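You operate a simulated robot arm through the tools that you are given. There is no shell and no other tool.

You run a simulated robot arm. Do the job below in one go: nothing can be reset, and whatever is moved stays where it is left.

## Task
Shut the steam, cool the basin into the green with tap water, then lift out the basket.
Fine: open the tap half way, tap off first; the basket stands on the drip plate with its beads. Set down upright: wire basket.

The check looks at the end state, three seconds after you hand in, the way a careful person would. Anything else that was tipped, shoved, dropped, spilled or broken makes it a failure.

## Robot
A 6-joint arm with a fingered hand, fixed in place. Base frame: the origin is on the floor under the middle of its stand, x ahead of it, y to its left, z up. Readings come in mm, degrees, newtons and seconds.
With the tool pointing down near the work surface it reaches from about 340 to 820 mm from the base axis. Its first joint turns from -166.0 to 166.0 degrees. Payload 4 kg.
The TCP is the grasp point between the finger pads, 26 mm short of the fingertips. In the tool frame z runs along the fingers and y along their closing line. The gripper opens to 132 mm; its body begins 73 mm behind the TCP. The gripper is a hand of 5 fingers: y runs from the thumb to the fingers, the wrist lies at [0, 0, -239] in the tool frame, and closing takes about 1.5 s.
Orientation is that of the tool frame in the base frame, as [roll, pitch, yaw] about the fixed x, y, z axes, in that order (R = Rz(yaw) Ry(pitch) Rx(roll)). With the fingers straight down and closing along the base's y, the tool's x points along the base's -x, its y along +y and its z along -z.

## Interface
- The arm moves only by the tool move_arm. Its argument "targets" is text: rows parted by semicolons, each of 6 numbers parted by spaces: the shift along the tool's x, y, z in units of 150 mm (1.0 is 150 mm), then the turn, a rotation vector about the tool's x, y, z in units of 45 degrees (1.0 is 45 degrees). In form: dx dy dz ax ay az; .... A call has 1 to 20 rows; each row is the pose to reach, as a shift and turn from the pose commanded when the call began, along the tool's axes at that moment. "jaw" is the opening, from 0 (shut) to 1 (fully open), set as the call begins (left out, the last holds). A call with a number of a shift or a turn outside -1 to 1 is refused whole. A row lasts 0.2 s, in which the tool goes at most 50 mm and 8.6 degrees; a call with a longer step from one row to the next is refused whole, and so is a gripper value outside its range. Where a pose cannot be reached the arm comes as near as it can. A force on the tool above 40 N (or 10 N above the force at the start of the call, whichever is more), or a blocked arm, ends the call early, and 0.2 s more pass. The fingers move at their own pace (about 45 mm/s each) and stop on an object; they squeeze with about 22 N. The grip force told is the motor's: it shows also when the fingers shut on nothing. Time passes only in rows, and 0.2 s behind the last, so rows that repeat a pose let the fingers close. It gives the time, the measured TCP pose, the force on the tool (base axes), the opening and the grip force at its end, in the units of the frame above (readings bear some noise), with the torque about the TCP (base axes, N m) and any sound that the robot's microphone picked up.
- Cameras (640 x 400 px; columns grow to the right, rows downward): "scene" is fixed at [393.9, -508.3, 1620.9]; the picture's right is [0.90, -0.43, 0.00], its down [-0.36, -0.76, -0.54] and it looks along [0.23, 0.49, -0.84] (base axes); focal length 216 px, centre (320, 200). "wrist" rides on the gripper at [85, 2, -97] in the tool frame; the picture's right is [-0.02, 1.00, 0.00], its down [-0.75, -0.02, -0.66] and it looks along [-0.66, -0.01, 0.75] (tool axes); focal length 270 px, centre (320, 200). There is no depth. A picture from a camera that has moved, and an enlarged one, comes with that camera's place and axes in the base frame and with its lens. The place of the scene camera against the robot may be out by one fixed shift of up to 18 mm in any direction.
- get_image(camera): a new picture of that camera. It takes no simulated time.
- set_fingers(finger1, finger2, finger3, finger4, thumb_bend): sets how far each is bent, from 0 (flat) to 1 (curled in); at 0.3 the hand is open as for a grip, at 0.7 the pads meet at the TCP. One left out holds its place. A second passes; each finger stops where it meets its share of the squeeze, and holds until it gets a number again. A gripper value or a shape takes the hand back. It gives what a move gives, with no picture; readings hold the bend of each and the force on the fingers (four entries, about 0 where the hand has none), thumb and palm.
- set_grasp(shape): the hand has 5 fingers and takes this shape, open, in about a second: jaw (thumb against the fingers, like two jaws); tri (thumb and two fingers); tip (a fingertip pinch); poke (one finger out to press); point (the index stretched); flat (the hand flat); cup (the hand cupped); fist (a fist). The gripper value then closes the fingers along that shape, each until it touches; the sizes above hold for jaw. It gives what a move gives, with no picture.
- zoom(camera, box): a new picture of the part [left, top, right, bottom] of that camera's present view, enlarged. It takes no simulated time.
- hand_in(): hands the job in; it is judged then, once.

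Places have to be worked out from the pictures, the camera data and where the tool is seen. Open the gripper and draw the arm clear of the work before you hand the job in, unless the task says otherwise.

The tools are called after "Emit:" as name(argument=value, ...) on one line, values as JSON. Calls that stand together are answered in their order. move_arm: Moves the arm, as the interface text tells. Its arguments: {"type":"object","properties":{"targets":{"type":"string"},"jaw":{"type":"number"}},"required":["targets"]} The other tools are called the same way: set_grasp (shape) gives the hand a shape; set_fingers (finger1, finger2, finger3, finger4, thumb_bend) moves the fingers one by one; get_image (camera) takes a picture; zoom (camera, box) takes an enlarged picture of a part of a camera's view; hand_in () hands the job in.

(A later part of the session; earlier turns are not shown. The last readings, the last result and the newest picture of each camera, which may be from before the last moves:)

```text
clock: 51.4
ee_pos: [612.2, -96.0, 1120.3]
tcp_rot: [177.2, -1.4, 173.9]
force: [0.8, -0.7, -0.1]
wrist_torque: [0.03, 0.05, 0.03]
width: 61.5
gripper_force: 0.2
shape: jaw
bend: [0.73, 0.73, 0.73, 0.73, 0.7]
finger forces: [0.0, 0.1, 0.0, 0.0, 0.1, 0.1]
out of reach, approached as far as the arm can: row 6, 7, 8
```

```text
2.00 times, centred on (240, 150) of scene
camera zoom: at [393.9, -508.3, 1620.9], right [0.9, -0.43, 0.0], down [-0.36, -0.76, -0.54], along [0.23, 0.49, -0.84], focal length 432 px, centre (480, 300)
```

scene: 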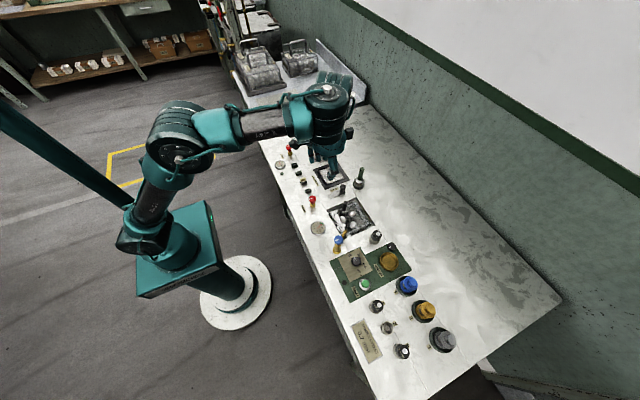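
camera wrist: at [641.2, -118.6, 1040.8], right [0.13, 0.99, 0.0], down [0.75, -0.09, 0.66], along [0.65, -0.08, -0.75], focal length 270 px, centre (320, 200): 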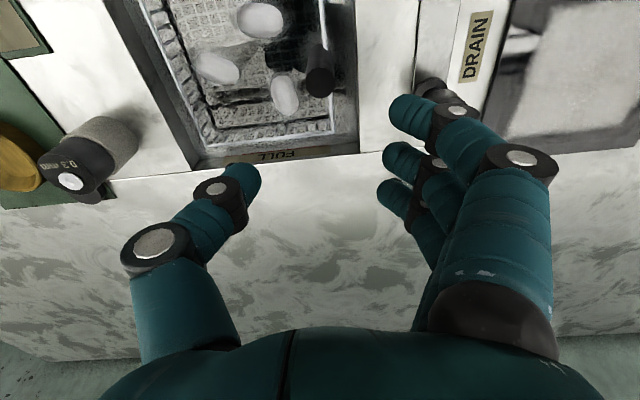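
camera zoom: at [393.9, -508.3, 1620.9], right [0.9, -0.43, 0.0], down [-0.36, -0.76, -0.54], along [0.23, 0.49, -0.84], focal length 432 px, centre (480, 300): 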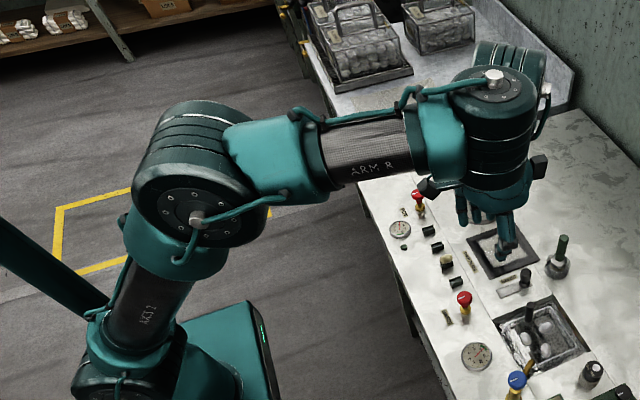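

The tool even tilted slightly here (177.2°, −1.4°), so this configuration is near a limit. I enlarge the wrist to understand the joints.

Emit:
zoom(camera="scene", box=[270, 60, 390, 190])

Emit:
get_image(camera="wrist")

```text
3.08 times, centred on (330, 125) of scene
camera zoom: at [393.9, -508.3, 1620.9], right [0.9, -0.43, 0.0], down [-0.36, -0.76, -0.54], along [0.23, 0.49, -0.84], focal length 664 px, centre (289, 431)
```

zoom: 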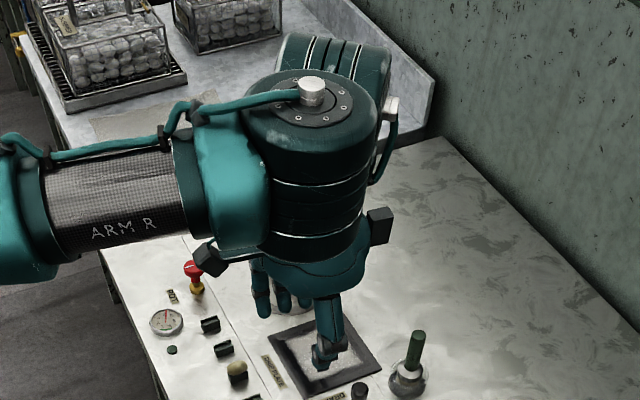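

```text
taken
camera wrist: at [530.8, -89.5, 1219.5], right [0.13, 0.99, 0.05], down [0.76, -0.13, 0.64], along [0.64, -0.05, -0.77], focal length 270 px, centre (320, 200)
```

wrist: 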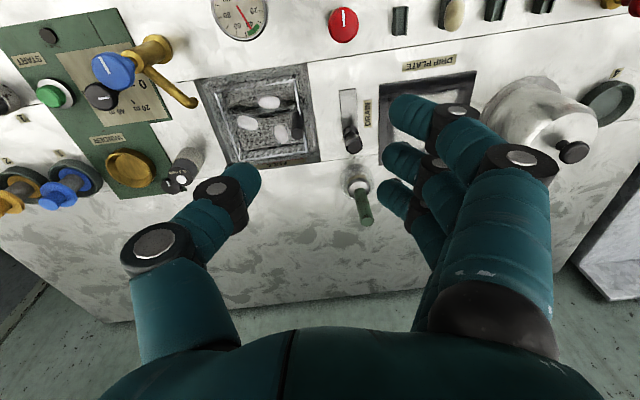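

I'll try to unwind: rising a little and turning the hand back clockwise (yaw towards 130°), the opposite sense of my test, while watching the joints.

Emit:
move_arm(targets="0 0 -0.1 0 0 0.16; 0 0 -0.2 0 0 0.32; 0 0 -0.3 0 0 0.48; 0 0 -0.4 0 0 0.64; 0 0 -0.5 0 0 0.8; 0 0 -0.5 0 0 0.96; 0 0 -0.5 0 0 0.96", jaw=0.47)

Emit:
get_image(camera="scene")

```text
clock: 53.0
ee_pos: [583.0, -109.3, 1168.3]
tcp_rot: [-180.0, 0.0, 130.7]
force: [0.0, 0.4, 0.2]
wrist_torque: [-0.02, 0.01, -0.01]
width: 61.8
gripper_force: 0.1
shape: jaw
bend: [0.73, 0.73, 0.73, 0.73, 0.7]
finger forces: [0.0, 0.0, 0.1, 0.0, 0.0, 0.0]
out of reach, approached as far as the arm can: row 1, 2
```

```text
taken
```

scene: 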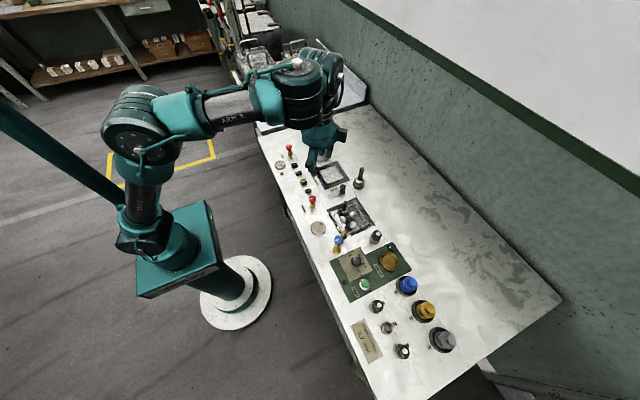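

That pose was reached exactly with the tool straight down. I zoom in on the arm to see whether the wrist folded back to its earlier form.

Emit:
zoom(camera="scene", box=[90, 40, 410, 240])

```text
2.00 times, centred on (250, 140) of scene
camera zoom: at [393.9, -508.3, 1620.9], right [0.9, -0.43, 0.0], down [-0.36, -0.76, -0.54], along [0.23, 0.49, -0.84], focal length 432 px, centre (460, 320)
```

zoom: 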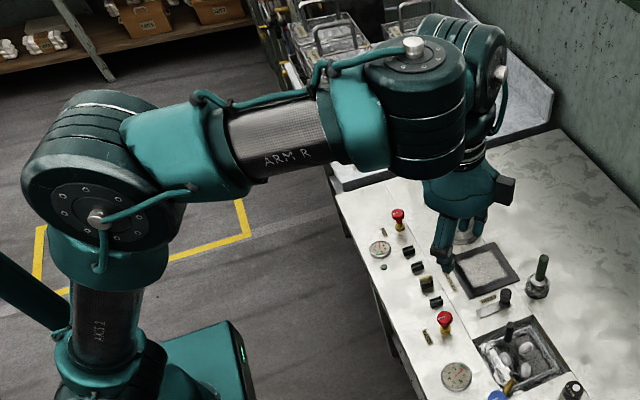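

The pictures show the wrist has swung round its second-last link (B now points outwards instead of to −y as before), which explains the reach limit. I undo this in free air: tilt the tool about 20° towards +y, then swing the tilt direction round to outwards, which should bring the wrist back to its earlier form.

Emit:
move_arm(targets="0 0 0 -0.068 0.14 0; 0 0 0 -0.135 0.28 0; 0 0 0 -0.193 0.4 0; 0 0 0 -0.193 0.4 0; 0 0 0 -0.318 0.31 0; 0 0 0 -0.405 0.183 0; 0 0 0 -0.443 0.033 0; 0 0 0 -0.427 -0.12 0; 0 0 0 -0.361 -0.259 0; 0 0 0 -0.275 -0.348 0; 0 0 0 -0.275 -0.348 0", jaw=0.47)

Emit:
zoom(camera="scene", box=[90, 40, 410, 240])

```text
clock: 55.4
ee_pos: [581.9, -110.5, 1168.0]
tcp_rot: [167.2, 15.6, 129.1]
force: [0.6, 0.0, 0.8]
wrist_torque: [0.0, 0.0, 0.02]
width: 62.0
gripper_force: 0.1
shape: jaw
bend: [0.73, 0.73, 0.73, 0.73, 0.7]
finger forces: [0.1, 0.0, 0.0, 0.0, 0.0, 0.0]
out of reach, approached as far as the arm can: row 1, 2, 3, 4, 5, 6
```

```text
2.00 times, centred on (250, 140) of scene
camera zoom: at [393.9, -508.3, 1620.9], right [0.9, -0.43, 0.0], down [-0.36, -0.76, -0.54], along [0.23, 0.49, -0.84], focal length 432 px, centre (460, 320)
```

zoom: 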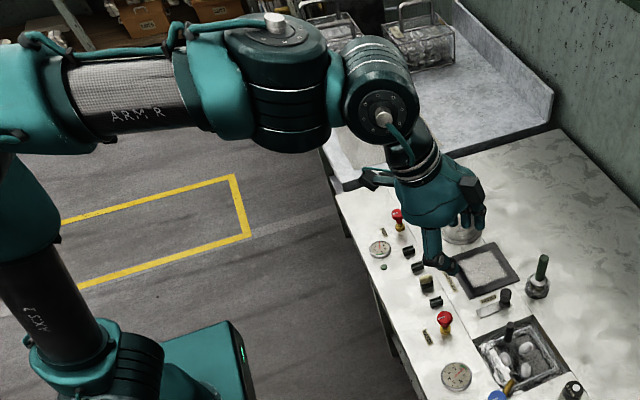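

The wrist is back in its first form (link B facing −y) and the tilted pose was reached exactly. I take the tilt out again.

Emit:
move_arm(targets="0 0 0 0.092 0.116 0; 0 0 0 0.183 0.232 0; 0 0 0 0.275 0.348 0; 0 0 0 0.275 0.348 0; 0 0 0 0.275 0.348 0", jaw=0.47)

Emit:
zoom(camera="scene", box=[90, 40, 410, 240])

```text
clock: 56.6
ee_pos: [583.1, -110.9, 1168.4]
tcp_rot: [-180.0, 0.1, 130.8]
force: [0.8, 0.4, -0.3]
wrist_torque: [-0.06, -0.03, -0.01]
width: 61.9
gripper_force: 0.1
shape: jaw
bend: [0.73, 0.73, 0.73, 0.73, 0.7]
finger forces: [0.0, 0.0, 0.0, 0.1, 0.0, 0.0]
```

```text
2.00 times, centred on (250, 140) of scene
camera zoom: at [393.9, -508.3, 1620.9], right [0.9, -0.43, 0.0], down [-0.36, -0.76, -0.54], along [0.23, 0.49, -0.84], focal length 432 px, centre (460, 320)
```

zoom: 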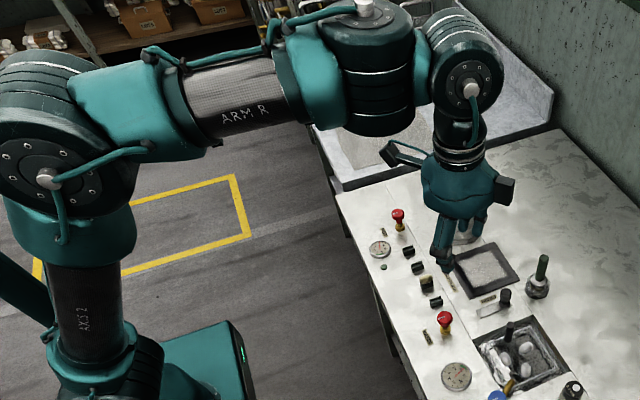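

The arm is back in its good form with the tool straight down. I move over the handle again to z ≈ 1018 with yaw about 168°.

Emit:
move_arm(targets="-0.088 0.082 0.167 0 0 -0.138; -0.177 0.164 0.333 0 0 -0.276; -0.265 0.247 0.5 0 0 -0.414; -0.354 0.329 0.667 0 0 -0.551; -0.442 0.411 0.833 0 0 -0.689; -0.531 0.493 1.0 0 0 -0.827; -0.531 0.493 1.0 0 0 -0.827", jaw=0.47)

Emit:
get_image(camera="wrist")

Emit:
get_image(camera="scene")

```text
clock: 58.2
ee_pos: [691.1, -121.2, 1018.3]
tcp_rot: [179.9, 0.0, 168.2]
force: [0.6, 0.8, -0.2]
wrist_torque: [-0.01, 0.02, 0.03]
width: 62.2
gripper_force: 0.0
shape: jaw
bend: [0.73, 0.73, 0.73, 0.73, 0.7]
finger forces: [0.0, 0.1, 0.0, 0.1, 0.0, 0.1]
```

```text
taken
camera wrist: at [609.9, -103.1, 1116.0], right [0.23, 0.97, 0.0], down [0.73, -0.17, 0.66], along [0.64, -0.15, -0.75], focal length 270 px, centre (320, 200)
```

wrist: 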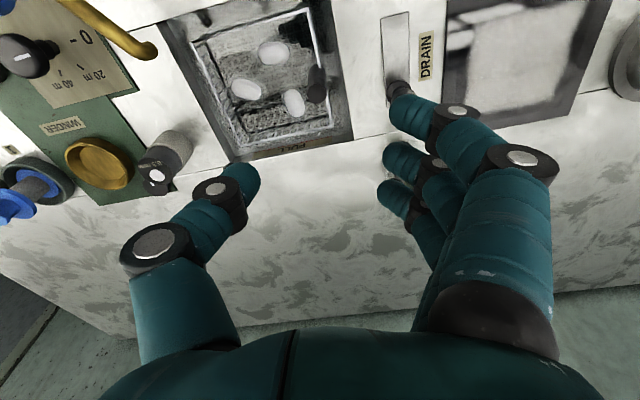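

```text
taken
```

scene: 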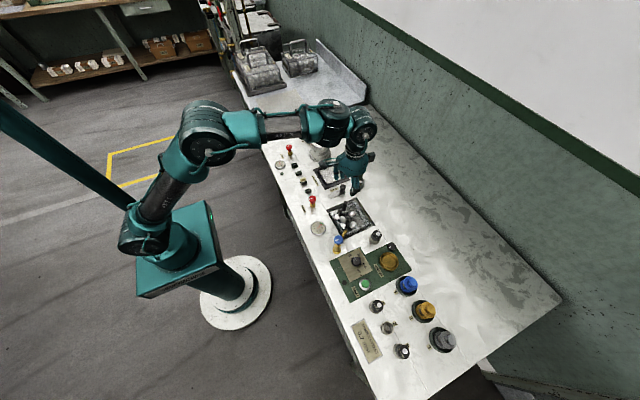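

This pose is reached cleanly. The drain knob is close to where the fingers will come down, so I zoom to locate it and the handle precisely.

Emit:
zoom(camera="wrist", box=[290, 0, 470, 130])

Emit:
zoom(camera="scene", box=[320, 150, 400, 230])

Emit:
zoom(camera="wrist", box=[180, 0, 360, 160])

```text
3.08 times, centred on (380, 65) of wrist
camera zoom: at [609.9, -103.1, 1116.0], right [0.23, 0.97, 0.0], down [0.73, -0.17, 0.66], along [0.64, -0.15, -0.75], focal length 832 px, centre (135, 615)
```

zoom: 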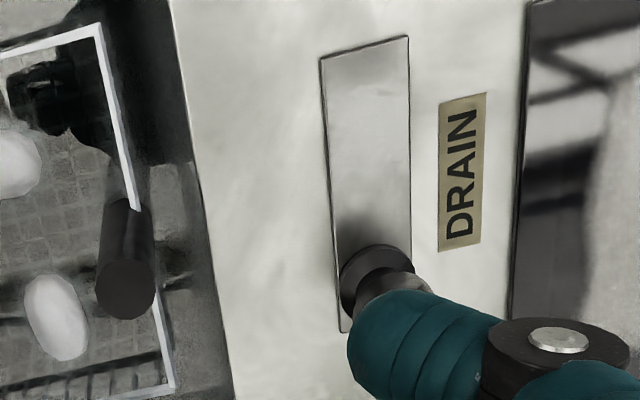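

```text
5.00 times, centred on (360, 190) of scene
camera zoom: at [393.9, -508.3, 1620.9], right [0.9, -0.43, 0.0], down [-0.36, -0.76, -0.54], along [0.23, 0.49, -0.84], focal length 1079 px, centre (120, 250)
```

zoom: 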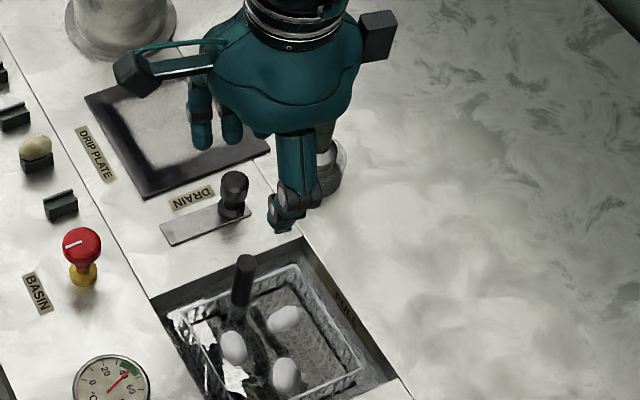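

```text
2.50 times, centred on (270, 80) of wrist
camera zoom: at [609.9, -103.1, 1116.0], right [0.23, 0.97, 0.0], down [0.73, -0.17, 0.66], along [0.64, -0.15, -0.75], focal length 676 px, centre (445, 500)
```

zoom: 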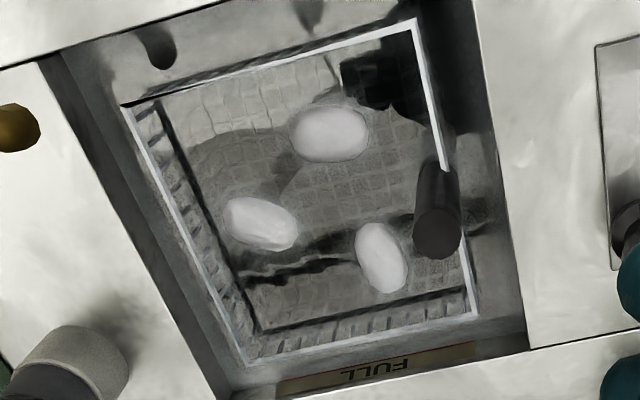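

The handle top is at (690.6,-123.2), the drain knob at about (723,-48). I narrow the jaw to about 40 mm for clearance to the drain knob and go down to z ≈ 925.

Emit:
move_arm(targets="0 -0.006 0.2 0 0 0; 0 -0.013 0.4 0 0 0; 0 -0.013 0.6 0 0 0; 0 -0.013 0.62 0 0 0; 0 -0.013 0.62 0 0 0", jaw=0.32)

Emit:
get_image(camera="wrist")

Emit:
zoom(camera="wrist", box=[230, 80, 430, 220])

Emit:
zoom(camera="scene", box=[320, 150, 400, 230])

```text
clock: 59.4
ee_pos: [690.8, -124.8, 926.2]
tcp_rot: [-180.0, 0.0, 168.0]
force: [-0.8, 0.1, 0.4]
wrist_torque: [0.01, 0.02, -0.04]
width: 43.0
gripper_force: 0.1
shape: jaw
bend: [0.73, 0.73, 0.73, 0.73, 0.7]
finger forces: [0.0, 0.0, 0.1, 0.0, 0.0, 0.0]
```

```text
taken
camera wrist: at [608.6, -105.8, 1023.6], right [0.23, 0.97, 0.0], down [0.73, -0.17, 0.66], along [0.64, -0.15, -0.75], focal length 270 px, centre (320, 200)
```

wrist: 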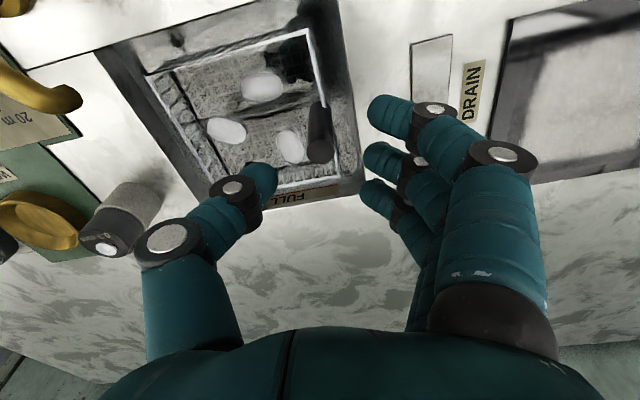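

```text
2.86 times, centred on (330, 150) of wrist
camera zoom: at [608.6, -105.8, 1023.6], right [0.23, 0.97, 0.0], down [0.73, -0.17, 0.66], along [0.64, -0.15, -0.75], focal length 772 px, centre (291, 343)
```

zoom: 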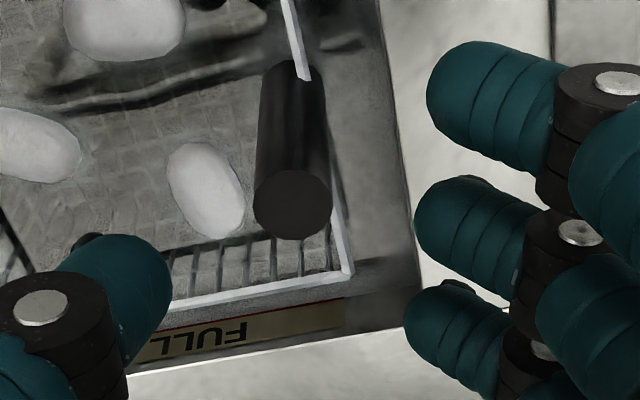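

```text
5.00 times, centred on (360, 190) of scene
camera zoom: at [393.9, -508.3, 1620.9], right [0.9, -0.43, 0.0], down [-0.36, -0.76, -0.54], along [0.23, 0.49, -0.84], focal length 1079 px, centre (120, 250)
```

zoom: 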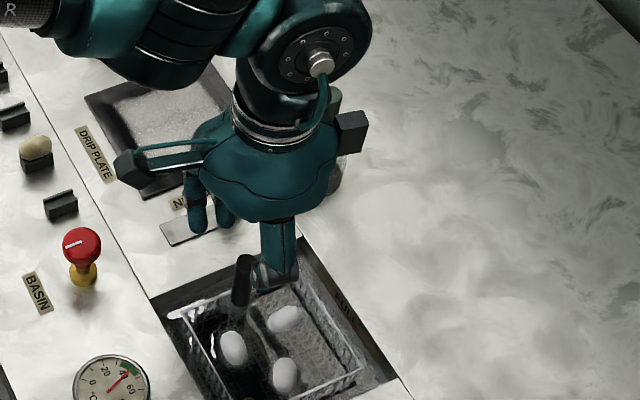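

The handle is centred between thumb and fingers. I go down to z ≈ 872, so the fingertips stay a few millimetres above the bench level.

Emit:
move_arm(targets="0.007 0 0.12 0 0 0; 0.012 0 0.24 0 0 0; 0.012 0 0.33 0 0 0; 0.012 0 0.355 0 0 0; 0.012 0 0.355 0 0 0", jaw=0.32)

Emit:
get_image(camera="wrist")

Emit:
zoom(camera="scene", box=[320, 150, 400, 230])

```text
clock: 60.6
ee_pos: [688.3, -125.2, 870.9]
tcp_rot: [-180.0, -0.1, 168.0]
force: [0.0, -0.5, -0.2]
wrist_torque: [-0.03, 0.02, 0.0]
width: 42.8
gripper_force: 0.1
shape: jaw
bend: [0.73, 0.73, 0.73, 0.73, 0.7]
finger forces: [0.0, 0.0, 0.0, 0.0, 0.0, 0.0]
```

```text
taken
camera wrist: at [607.3, -105.2, 969.3], right [0.23, 0.97, 0.0], down [0.73, -0.17, 0.66], along [0.64, -0.15, -0.75], focal length 270 px, centre (320, 200)
```

wrist: 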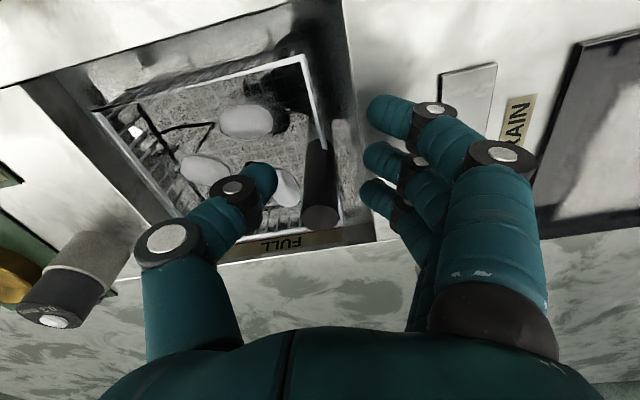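

```text
5.00 times, centred on (360, 190) of scene
camera zoom: at [393.9, -508.3, 1620.9], right [0.9, -0.43, 0.0], down [-0.36, -0.76, -0.54], along [0.23, 0.49, -0.84], focal length 1079 px, centre (120, 250)
```

zoom: 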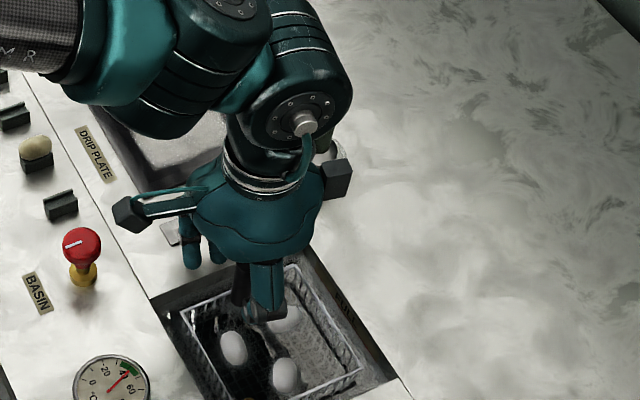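

The handle stands between thumb and fingers, its top about 13 mm above the TCP. I close the hand on it.

Emit:
move_arm(targets="0 0 0 0 0 0; 0 0 0 0 0 0; 0 0 0 0 0 0; 0 0 0 0 0 0; 0 0 0 0 0 0; 0 0 0 0 0 0; 0 0 0 0 0 0", jaw=0)

Emit:
get_image(camera="wrist")

Emit:
zoom(camera="wrist", box=[220, 120, 440, 260])

```text
clock: 62.2
ee_pos: [688.9, -125.1, 873.1]
tcp_rot: [-180.0, 0.0, 168.0]
force: [0.7, 0.0, -0.8]
wrist_torque: [0.08, -0.06, 0.01]
width: 0.1
gripper_force: 21.6
shape: jaw
bend: [0.66, 0.69, 0.7, 0.66, 0.7]
finger forces: [0.0, 6.7, 9.0, 0.0, 15.8, 0.0]
```

```text
taken
camera wrist: at [607.3, -105.3, 969.5], right [0.23, 0.97, 0.0], down [0.73, -0.17, 0.66], along [0.64, -0.15, -0.75], focal length 270 px, centre (320, 200)
```

wrist: 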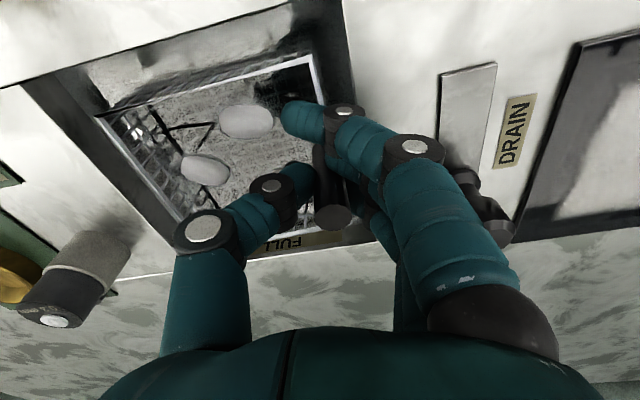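

```text
2.86 times, centred on (330, 190) of wrist
camera zoom: at [607.3, -105.3, 969.5], right [0.23, 0.97, 0.0], down [0.73, -0.17, 0.66], along [0.64, -0.15, -0.75], focal length 772 px, centre (291, 229)
```

zoom: 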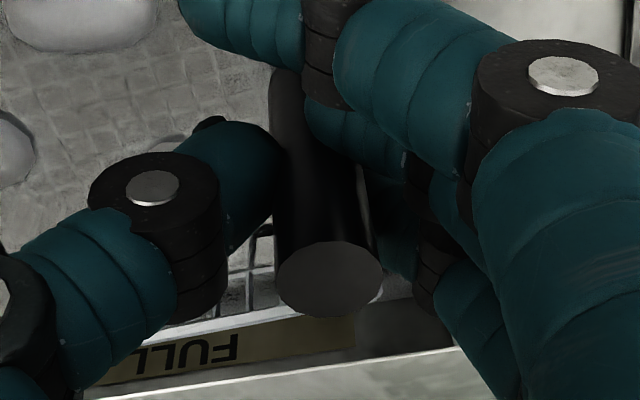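

The middle fingers and thumb hold the handle firmly. I lift slowly by about 36 mm, easing 8 mm in +x and 6 mm in +y to keep clear of the spout.

Emit:
move_arm(targets="0 0 -0.03 0 0 0; 0 0 -0.06 0 0 0; -0.015 0.017 -0.1 0 0 0; -0.03 0.034 -0.14 0 0 0; -0.044 0.05 -0.19 0 0 0; -0.044 0.05 -0.24 0 0 0; -0.044 0.05 -0.24 0 0 0", jaw=0)

Emit:
get_image(camera="wrist")

Emit:
zoom(camera="scene", box=[300, 150, 400, 260])

```text
clock: 63.8
ee_pos: [696.9, -117.5, 908.1]
tcp_rot: [180.0, 0.0, 168.1]
force: [-0.6, -1.0, -1.5]
wrist_torque: [0.05, 0.01, 0.0]
width: 0.1
gripper_force: 21.6
shape: jaw
bend: [0.66, 0.69, 0.7, 0.66, 0.7]
finger forces: [0.0, 7.3, 9.0, 0.0, 15.5, 0.2]
```

```text
taken
camera wrist: at [615.3, -98.1, 1005.4], right [0.23, 0.97, 0.0], down [0.73, -0.17, 0.66], along [0.64, -0.15, -0.75], focal length 270 px, centre (320, 200)
```

wrist: 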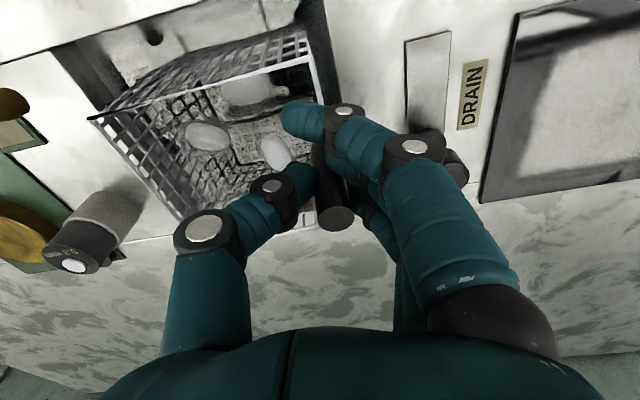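

```text
3.64 times, centred on (350, 205) of scene
camera zoom: at [393.9, -508.3, 1620.9], right [0.9, -0.43, 0.0], down [-0.36, -0.76, -0.54], along [0.23, 0.49, -0.84], focal length 785 px, centre (211, 182)
```

zoom: 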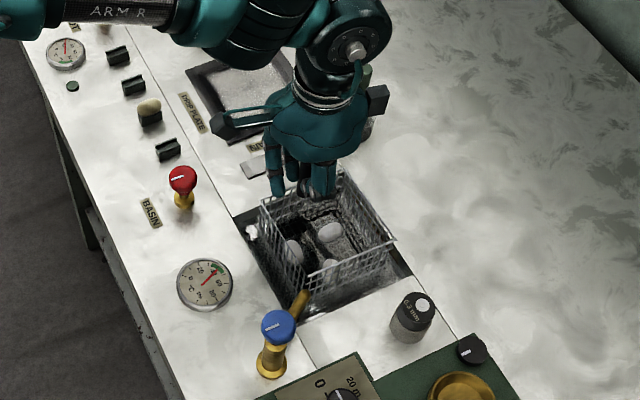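

The basket rises level with its beads. I check the gap between its corner and the spout before going on.

Emit:
zoom(camera="scene", box=[325, 195, 385, 255])

Emit:
zoom(camera="wrist", box=[0, 40, 330, 250])

```text
6.67 times, centred on (355, 225) of scene
camera zoom: at [393.9, -508.3, 1620.9], right [0.9, -0.43, 0.0], down [-0.36, -0.76, -0.54], along [0.23, 0.49, -0.84], focal length 1438 px, centre (87, 33)
```

zoom: 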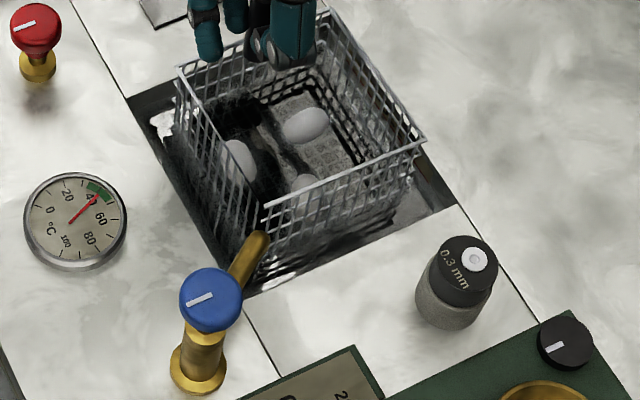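

```text
1.90 times, centred on (165, 145) of wrist
camera zoom: at [615.3, -98.1, 1005.4], right [0.23, 0.97, 0.0], down [0.73, -0.17, 0.66], along [0.64, -0.15, -0.75], focal length 515 px, centre (615, 305)
```

zoom: 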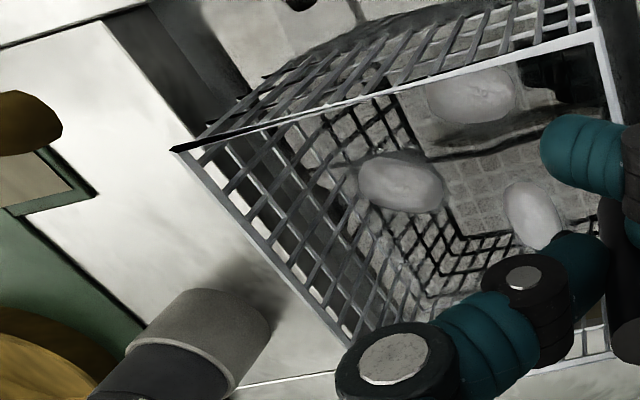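

There is a small gap at the spout; I shift another 5 mm in +x and 4 mm in +y and keep lifting, 80 mm more.

Emit:
move_arm(targets="-0.014 0.017 -0.02 0 0 0; -0.027 0.033 -0.06 0 0 0; -0.027 0.033 -0.13 0 0 0; -0.027 0.033 -0.21 0 0 0; -0.027 0.033 -0.29 0 0 0; -0.027 0.033 -0.37 0 0 0; -0.027 0.033 -0.45 0 0 0; -0.027 0.033 -0.54 0 0 0; -0.027 0.033 -0.54 0 0 0", jaw=0)

Emit:
zoom(camera="scene", box=[300, 150, 400, 260])

Emit:
get_image(camera="wrist")

```text
clock: 65.8
ee_pos: [701.7, -114.1, 988.4]
tcp_rot: [-180.0, 0.0, 168.0]
force: [0.4, -0.1, -0.7]
wrist_torque: [0.05, -0.02, -0.02]
width: 0.0
gripper_force: 21.9
shape: jaw
bend: [0.66, 0.69, 0.7, 0.66, 0.7]
finger forces: [0.0, 7.8, 9.4, 0.0, 15.4, 0.1]
```

```text
3.64 times, centred on (350, 205) of scene
camera zoom: at [393.9, -508.3, 1620.9], right [0.9, -0.43, 0.0], down [-0.36, -0.76, -0.54], along [0.23, 0.49, -0.84], focal length 785 px, centre (211, 182)
```

zoom: 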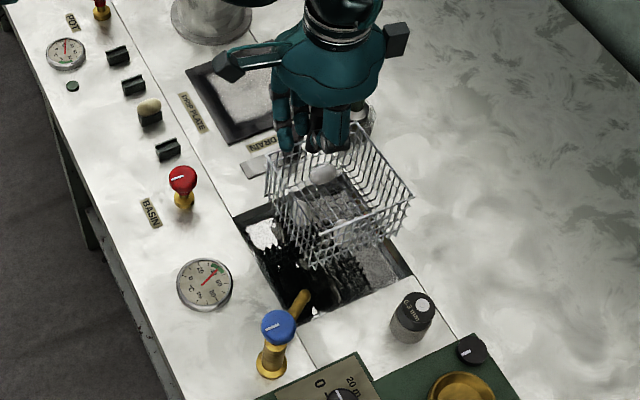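

```text
taken
camera wrist: at [619.3, -95.2, 1087.2], right [0.23, 0.97, 0.0], down [0.73, -0.17, 0.66], along [0.64, -0.15, -0.75], focal length 270 px, centre (320, 200)
```

wrist: 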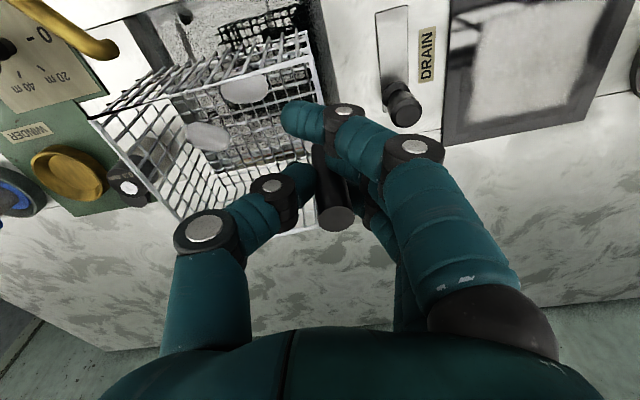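

The basket hangs level and clear of the spout. I lift it 60 mm more and carry it smoothly towards the drip plate at the same heading.

Emit:
move_arm(targets="0 0 -0.08 0 0 0; 0 0 -0.18 0 0 0; 0 0 -0.29 0 0 0; 0 0 -0.38 0 0 0; 0.02 0.04 -0.4 0 0 0; 0.06 0.14 -0.4 0 0 0; 0.115 0.265 -0.4 0 0 0; 0.17 0.39 -0.4 0 0 0; 0.22 0.51 -0.4 0 0 0; 0.255 0.59 -0.4 0 0 0; 0.269 0.624 -0.4 0 0 0; 0.269 0.624 -0.4 0 0 0", jaw=0)

Emit:
get_image(camera="scene")

Emit:
get_image(camera="wrist")

```text
clock: 68.4
ee_pos: [681.5, -13.9, 1049.1]
tcp_rot: [-180.0, 0.0, 168.0]
force: [0.2, 0.2, -0.6]
wrist_torque: [0.08, 0.01, 0.02]
width: 0.0
gripper_force: 22.1
shape: jaw
bend: [0.66, 0.69, 0.7, 0.66, 0.7]
finger forces: [0.1, 8.0, 9.8, 0.0, 15.2, 0.1]
```

```text
taken
```

scene: 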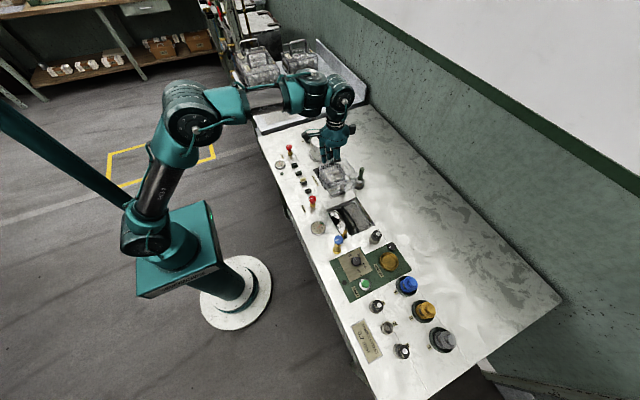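

```text
taken
camera wrist: at [599.8, 5.8, 1146.5], right [0.23, 0.97, 0.0], down [0.73, -0.17, 0.66], along [0.64, -0.15, -0.75], focal length 270 px, centre (320, 200)
```

wrist: 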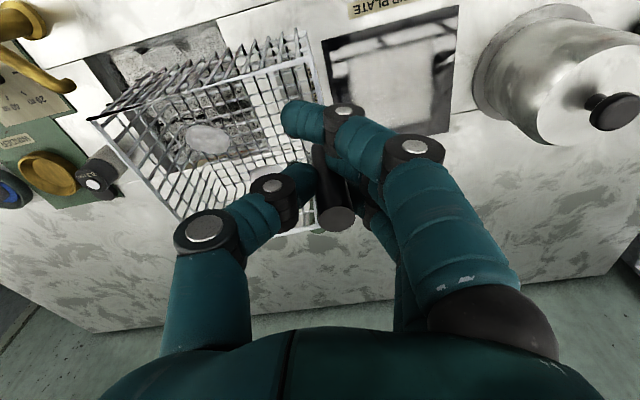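

I see only one bead clearly in this view, so I zoom into the basket from both cameras to count them.

Emit:
zoom(camera="wrist", box=[80, 30, 360, 240])

Emit:
zoom(camera="scene", box=[300, 140, 380, 240])

Emit:
zoom(camera="scene", box=[315, 155, 365, 200])

```text
1.90 times, centred on (220, 135) of wrist
camera zoom: at [599.8, 5.8, 1146.5], right [0.23, 0.97, 0.0], down [0.73, -0.17, 0.66], along [0.64, -0.15, -0.75], focal length 515 px, centre (510, 324)
```

zoom: 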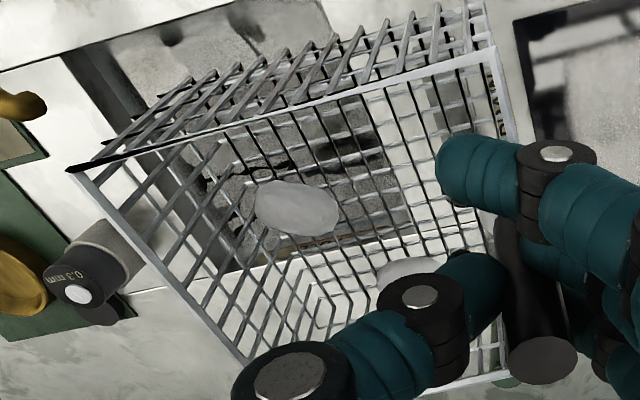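

```text
4.00 times, centred on (340, 190) of scene
camera zoom: at [393.9, -508.3, 1620.9], right [0.9, -0.43, 0.0], down [-0.36, -0.76, -0.54], along [0.23, 0.49, -0.84], focal length 863 px, centre (240, 240)
```

zoom: 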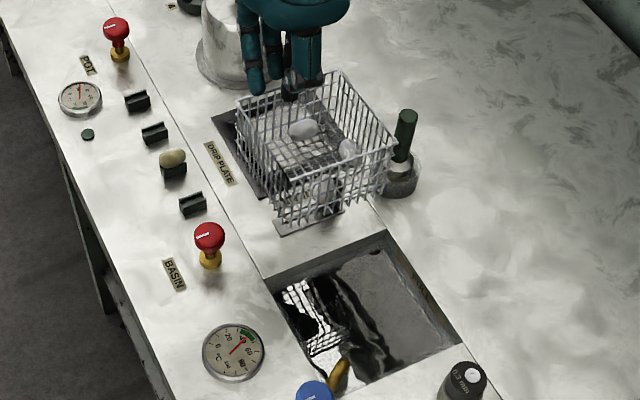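

```text
8.89 times, centred on (340, 178) of scene
camera zoom: at [393.9, -508.3, 1620.9], right [0.9, -0.43, 0.0], down [-0.36, -0.76, -0.54], along [0.23, 0.49, -0.84], focal length 1918 px, centre (142, 400)
```

zoom: 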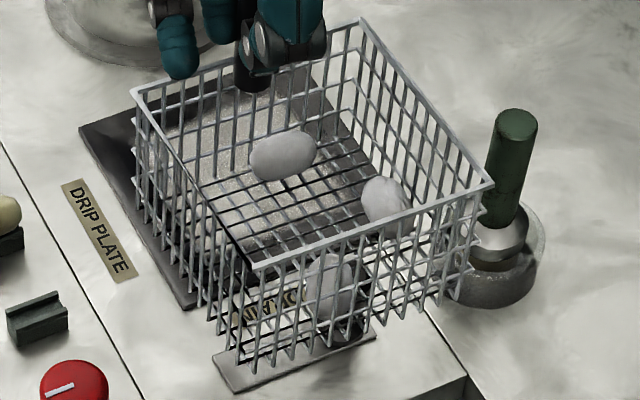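

All three beads are in the basket (one was hidden behind the hand). I carry on to the plate's robot side and turn the basket the first 45° counter-clockwise.

Emit:
move_arm(targets="0.013 0.038 0 0 0 -0.08; 0.033 0.094 0 0 0 -0.2; 0.056 0.16 0 0 0 -0.34; 0.083 0.235 0 0 0 -0.5; 0.109 0.31 0 0 0 -0.66; 0.132 0.375 0 0 0 -0.8; 0.152 0.431 0 0 0 -0.92; 0.165 0.469 0 0 0 -1.0; 0.165 0.469 0 0 0 -1.0", jaw=0)

Emit:
zoom(camera="scene", box=[290, 120, 390, 220])

```text
clock: 70.4
ee_pos: [670.5, 60.0, 1048.2]
tcp_rot: [180.0, 0.0, -147.0]
force: [-0.7, -0.1, -0.6]
wrist_torque: [0.03, 0.03, 0.0]
width: 0.1
gripper_force: 21.7
shape: jaw
bend: [0.66, 0.69, 0.7, 0.66, 0.7]
finger forces: [0.0, 8.0, 9.9, 0.0, 15.2, 0.0]
```

```text
4.00 times, centred on (340, 170) of scene
camera zoom: at [393.9, -508.3, 1620.9], right [0.9, -0.43, 0.0], down [-0.36, -0.76, -0.54], along [0.23, 0.49, -0.84], focal length 863 px, centre (240, 320)
```

zoom: 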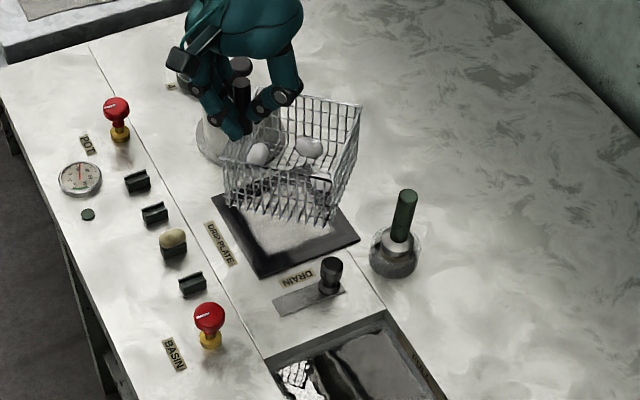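

The turn goes well at (670,60). I turn the second 45° counter-clockwise.

Emit:
move_arm(targets="0 0 0 0 0 -0.08; 0 0 0 0 0 -0.2; 0 0 0 0 0 -0.34; 0 0 0 0 0 -0.5; 0 0 0 0 0 -0.66; 0 0 0 0 0 -0.8; 0 0 0 0 0 -0.92; 0 0 0 0 0 -1.0; 0 0 0 0 0 -1.0", jaw=0)

Emit:
zoom(camera="scene", box=[290, 120, 390, 220])

Emit:
get_image(camera="scene")

Emit:
get_image(camera="wrist")

```text
clock: 72.4
ee_pos: [672.3, 60.5, 1048.3]
tcp_rot: [-179.9, -0.1, -102.1]
force: [0.3, 0.4, -1.4]
wrist_torque: [0.0, 0.03, 0.03]
width: 0.0
gripper_force: 22.4
shape: jaw
bend: [0.66, 0.69, 0.7, 0.66, 0.7]
finger forces: [0.0, 8.1, 10.0, 0.0, 15.2, 0.0]
```

```text
4.00 times, centred on (340, 170) of scene
camera zoom: at [393.9, -508.3, 1620.9], right [0.9, -0.43, 0.0], down [-0.36, -0.76, -0.54], along [0.23, 0.49, -0.84], focal length 863 px, centre (240, 320)
```

zoom: 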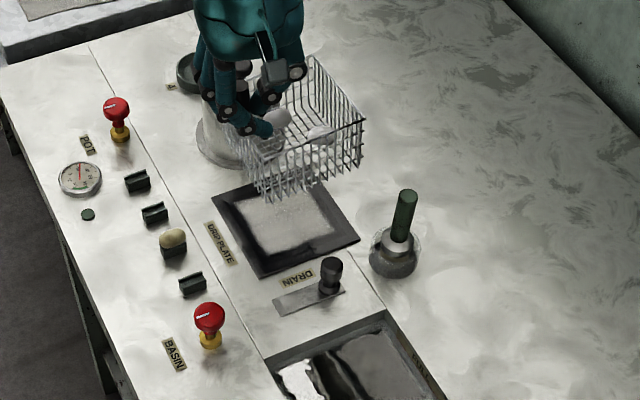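

```text
taken
```

scene: 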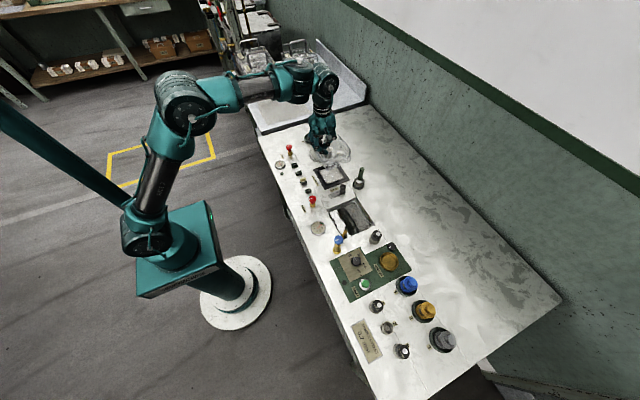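

```text
taken
camera wrist: at [653.6, -22.1, 1146.5], right [-0.97, 0.23, 0.0], down [0.17, 0.73, 0.66], along [0.15, 0.64, -0.75], focal length 270 px, centre (320, 200)
```

wrist: 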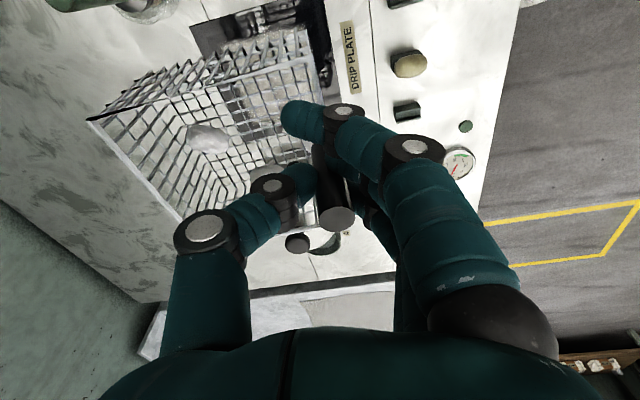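

The basket now hangs with its handle on the robot side, at (672,60). I zoom in on the wrist view to measure where the basket lies relative to the plate before lowering.

Emit:
zoom(camera="wrist", box=[60, 0, 380, 240])

Emit:
zoom(camera="scene", box=[315, 130, 365, 180])

```text
1.67 times, centred on (220, 120) of wrist
camera zoom: at [653.6, -22.1, 1146.5], right [-0.97, 0.23, 0.0], down [0.17, 0.73, 0.66], along [0.15, 0.64, -0.75], focal length 450 px, centre (487, 333)
```

zoom: 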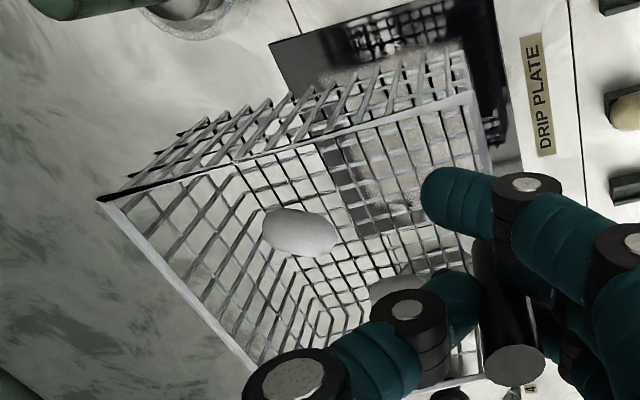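

```text
8.00 times, centred on (340, 155) of scene
camera zoom: at [393.9, -508.3, 1620.9], right [0.9, -0.43, 0.0], down [-0.36, -0.76, -0.54], along [0.23, 0.49, -0.84], focal length 1726 px, centre (160, 560)
```

zoom: 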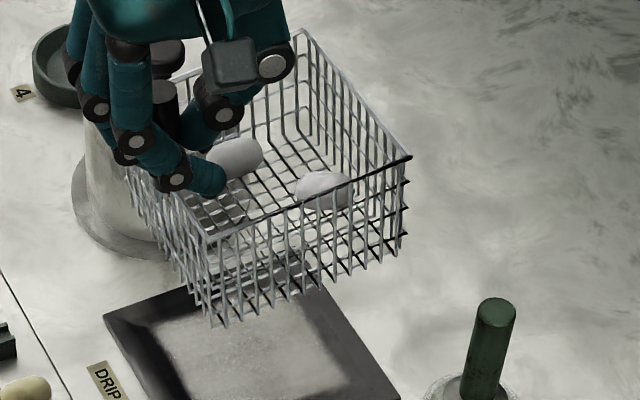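

I can count only two beads from these angles, so I look closely at the basin and at the basket again for the third.

Emit:
zoom(camera="scene", box=[325, 190, 380, 240])

Emit:
zoom(camera="scene", box=[315, 125, 355, 165])

Emit:
zoom(camera="wrist", box=[200, 60, 360, 240])

Emit:
zoom(camera="scene", box=[290, 150, 400, 240])

```text
8.00 times, centred on (352, 215) of scene
camera zoom: at [393.9, -508.3, 1620.9], right [0.9, -0.43, 0.0], down [-0.36, -0.76, -0.54], along [0.23, 0.49, -0.84], focal length 1726 px, centre (60, 80)
```

zoom: 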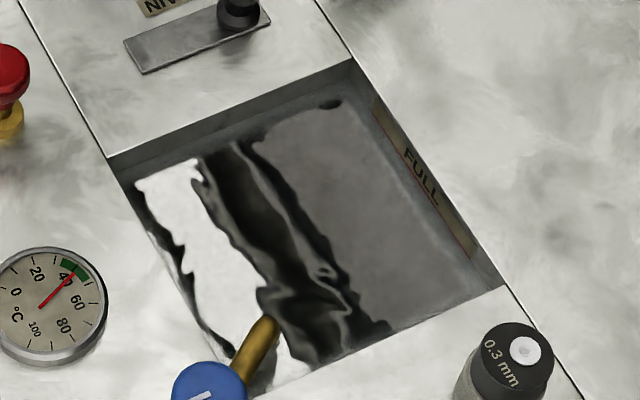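

```text
10.00 times, centred on (335, 145) of scene
camera zoom: at [393.9, -508.3, 1620.9], right [0.9, -0.43, 0.0], down [-0.36, -0.76, -0.54], along [0.23, 0.49, -0.84], focal length 2158 px, centre (170, 750)
```

zoom: 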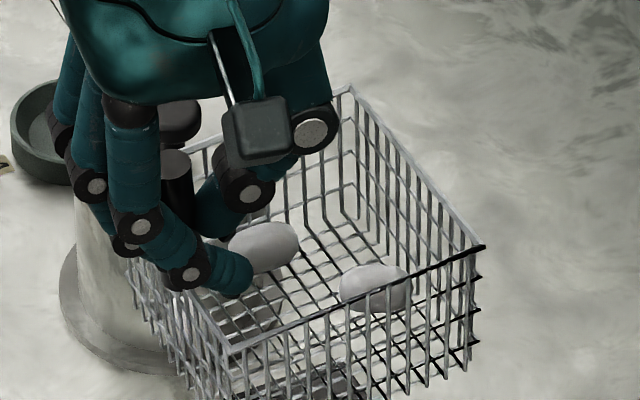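

```text
2.22 times, centred on (280, 150) of wrist
camera zoom: at [653.6, -22.1, 1146.5], right [-0.97, 0.23, 0.0], down [0.17, 0.73, 0.66], along [0.15, 0.64, -0.75], focal length 601 px, centre (409, 311)
```

zoom: 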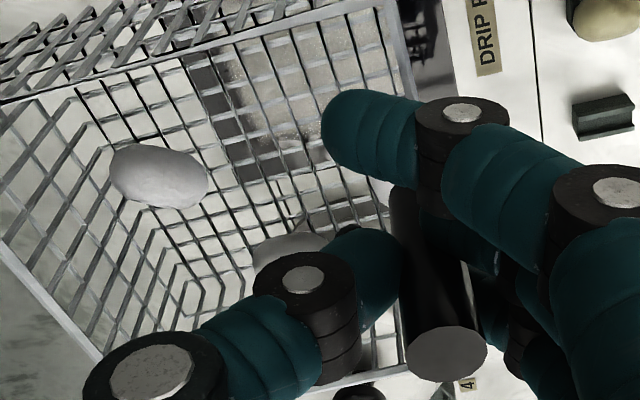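

```text
4.44 times, centred on (345, 195) of scene
camera zoom: at [393.9, -508.3, 1620.9], right [0.9, -0.43, 0.0], down [-0.36, -0.76, -0.54], along [0.23, 0.49, -0.84], focal length 959 px, centre (209, 222)
```

zoom: 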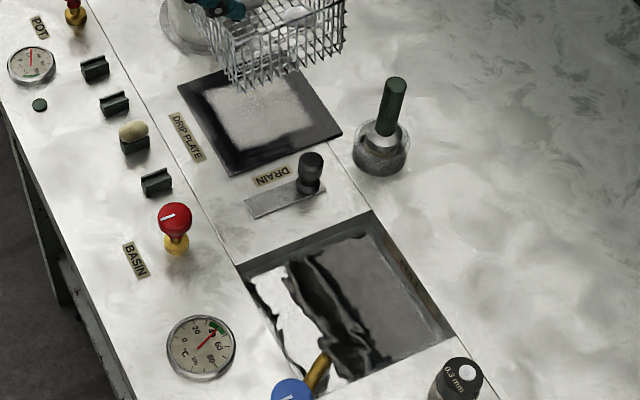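

All three beads are accounted for: the third sits hidden under the hand near the handle (consistent with its earlier place turned by 90°). The basket's rim projects to x 662–773, y 6–116, well over the plate (655–788, −4–126); I shift 3 mm in +x and lower to about z 962.

Emit:
move_arm(targets="-0.002 -0.01 0.06 0 0 0; -0.004 -0.02 0.15 0 0 0; -0.004 -0.02 0.26 0 0 0; -0.004 -0.02 0.37 0 0 0; -0.004 -0.02 0.47 0 0 0; -0.004 -0.02 0.54 0 0 0; -0.004 -0.02 0.57 0 0 0; -0.004 -0.02 0.57 0 0 0", jaw=0)

Emit:
zoom(camera="scene", box=[305, 135, 375, 195])

Emit:
get_image(camera="wrist")

```text
clock: 74.2
ee_pos: [674.8, 59.7, 963.5]
tcp_rot: [180.0, 0.0, -102.0]
force: [0.5, 0.4, -1.3]
wrist_torque: [-0.01, 0.02, 0.04]
width: 0.0
gripper_force: 22.6
shape: jaw
bend: [0.66, 0.69, 0.7, 0.66, 0.7]
finger forces: [0.1, 8.2, 10.1, 0.0, 15.3, 0.0]
```

```text
6.67 times, centred on (340, 165) of scene
camera zoom: at [393.9, -508.3, 1620.9], right [0.9, -0.43, 0.0], down [-0.36, -0.76, -0.54], along [0.23, 0.49, -0.84], focal length 1438 px, centre (187, 433)
```

zoom: 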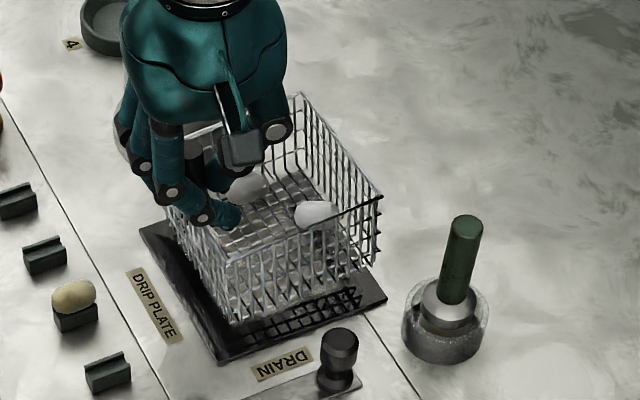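

```text
taken
camera wrist: at [655.6, -22.5, 1060.8], right [-0.97, 0.23, 0.0], down [0.17, 0.73, 0.66], along [0.15, 0.64, -0.75], focal length 270 px, centre (320, 200)
```

wrist: 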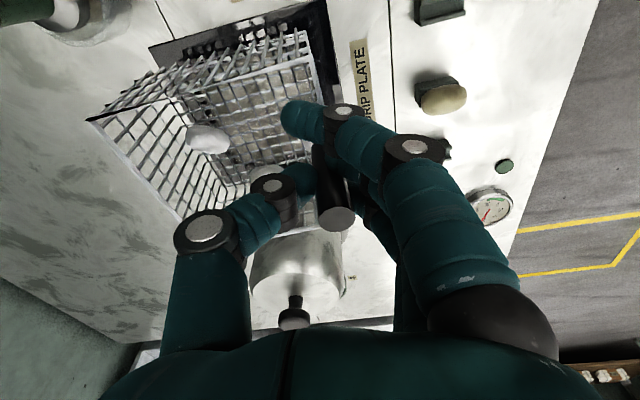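

The basket hovers about 20 mm over the plate, well inside its edges. I lower slowly and watch the force for contact.

Emit:
move_arm(targets="0 0 0.03 0 0 0; 0 0 0.06 0 0 0; 0 0 0.085 0 0 0; 0 0 0.1 0 0 0; 0 0 0.1 0 0 0", jaw=0)

Emit:
zoom(camera="scene", box=[305, 135, 375, 195])

```text
clock: 75.4
ee_pos: [674.5, 58.6, 949.2]
tcp_rot: [-180.0, 0.0, -102.0]
force: [-0.7, -1.5, 16.0]
wrist_torque: [0.06, 0.17, -0.01]
width: 0.0
gripper_force: 22.4
shape: jaw
bend: [0.66, 0.69, 0.71, 0.66, 0.71]
finger forces: [0.1, 9.6, 12.1, 0.1, 19.7, 0.1]
```

```text
6.67 times, centred on (340, 165) of scene
camera zoom: at [393.9, -508.3, 1620.9], right [0.9, -0.43, 0.0], down [-0.36, -0.76, -0.54], along [0.23, 0.49, -0.84], focal length 1438 px, centre (187, 433)
```

zoom: 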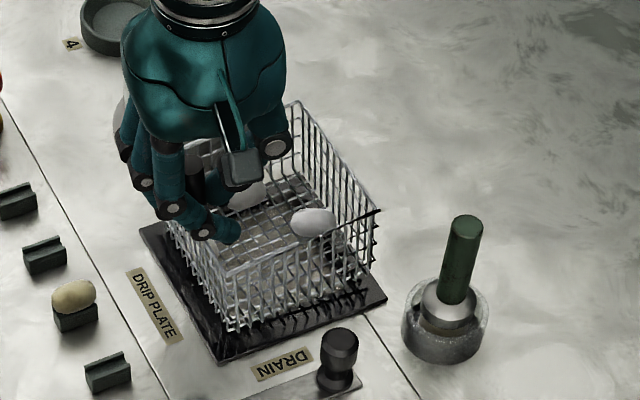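

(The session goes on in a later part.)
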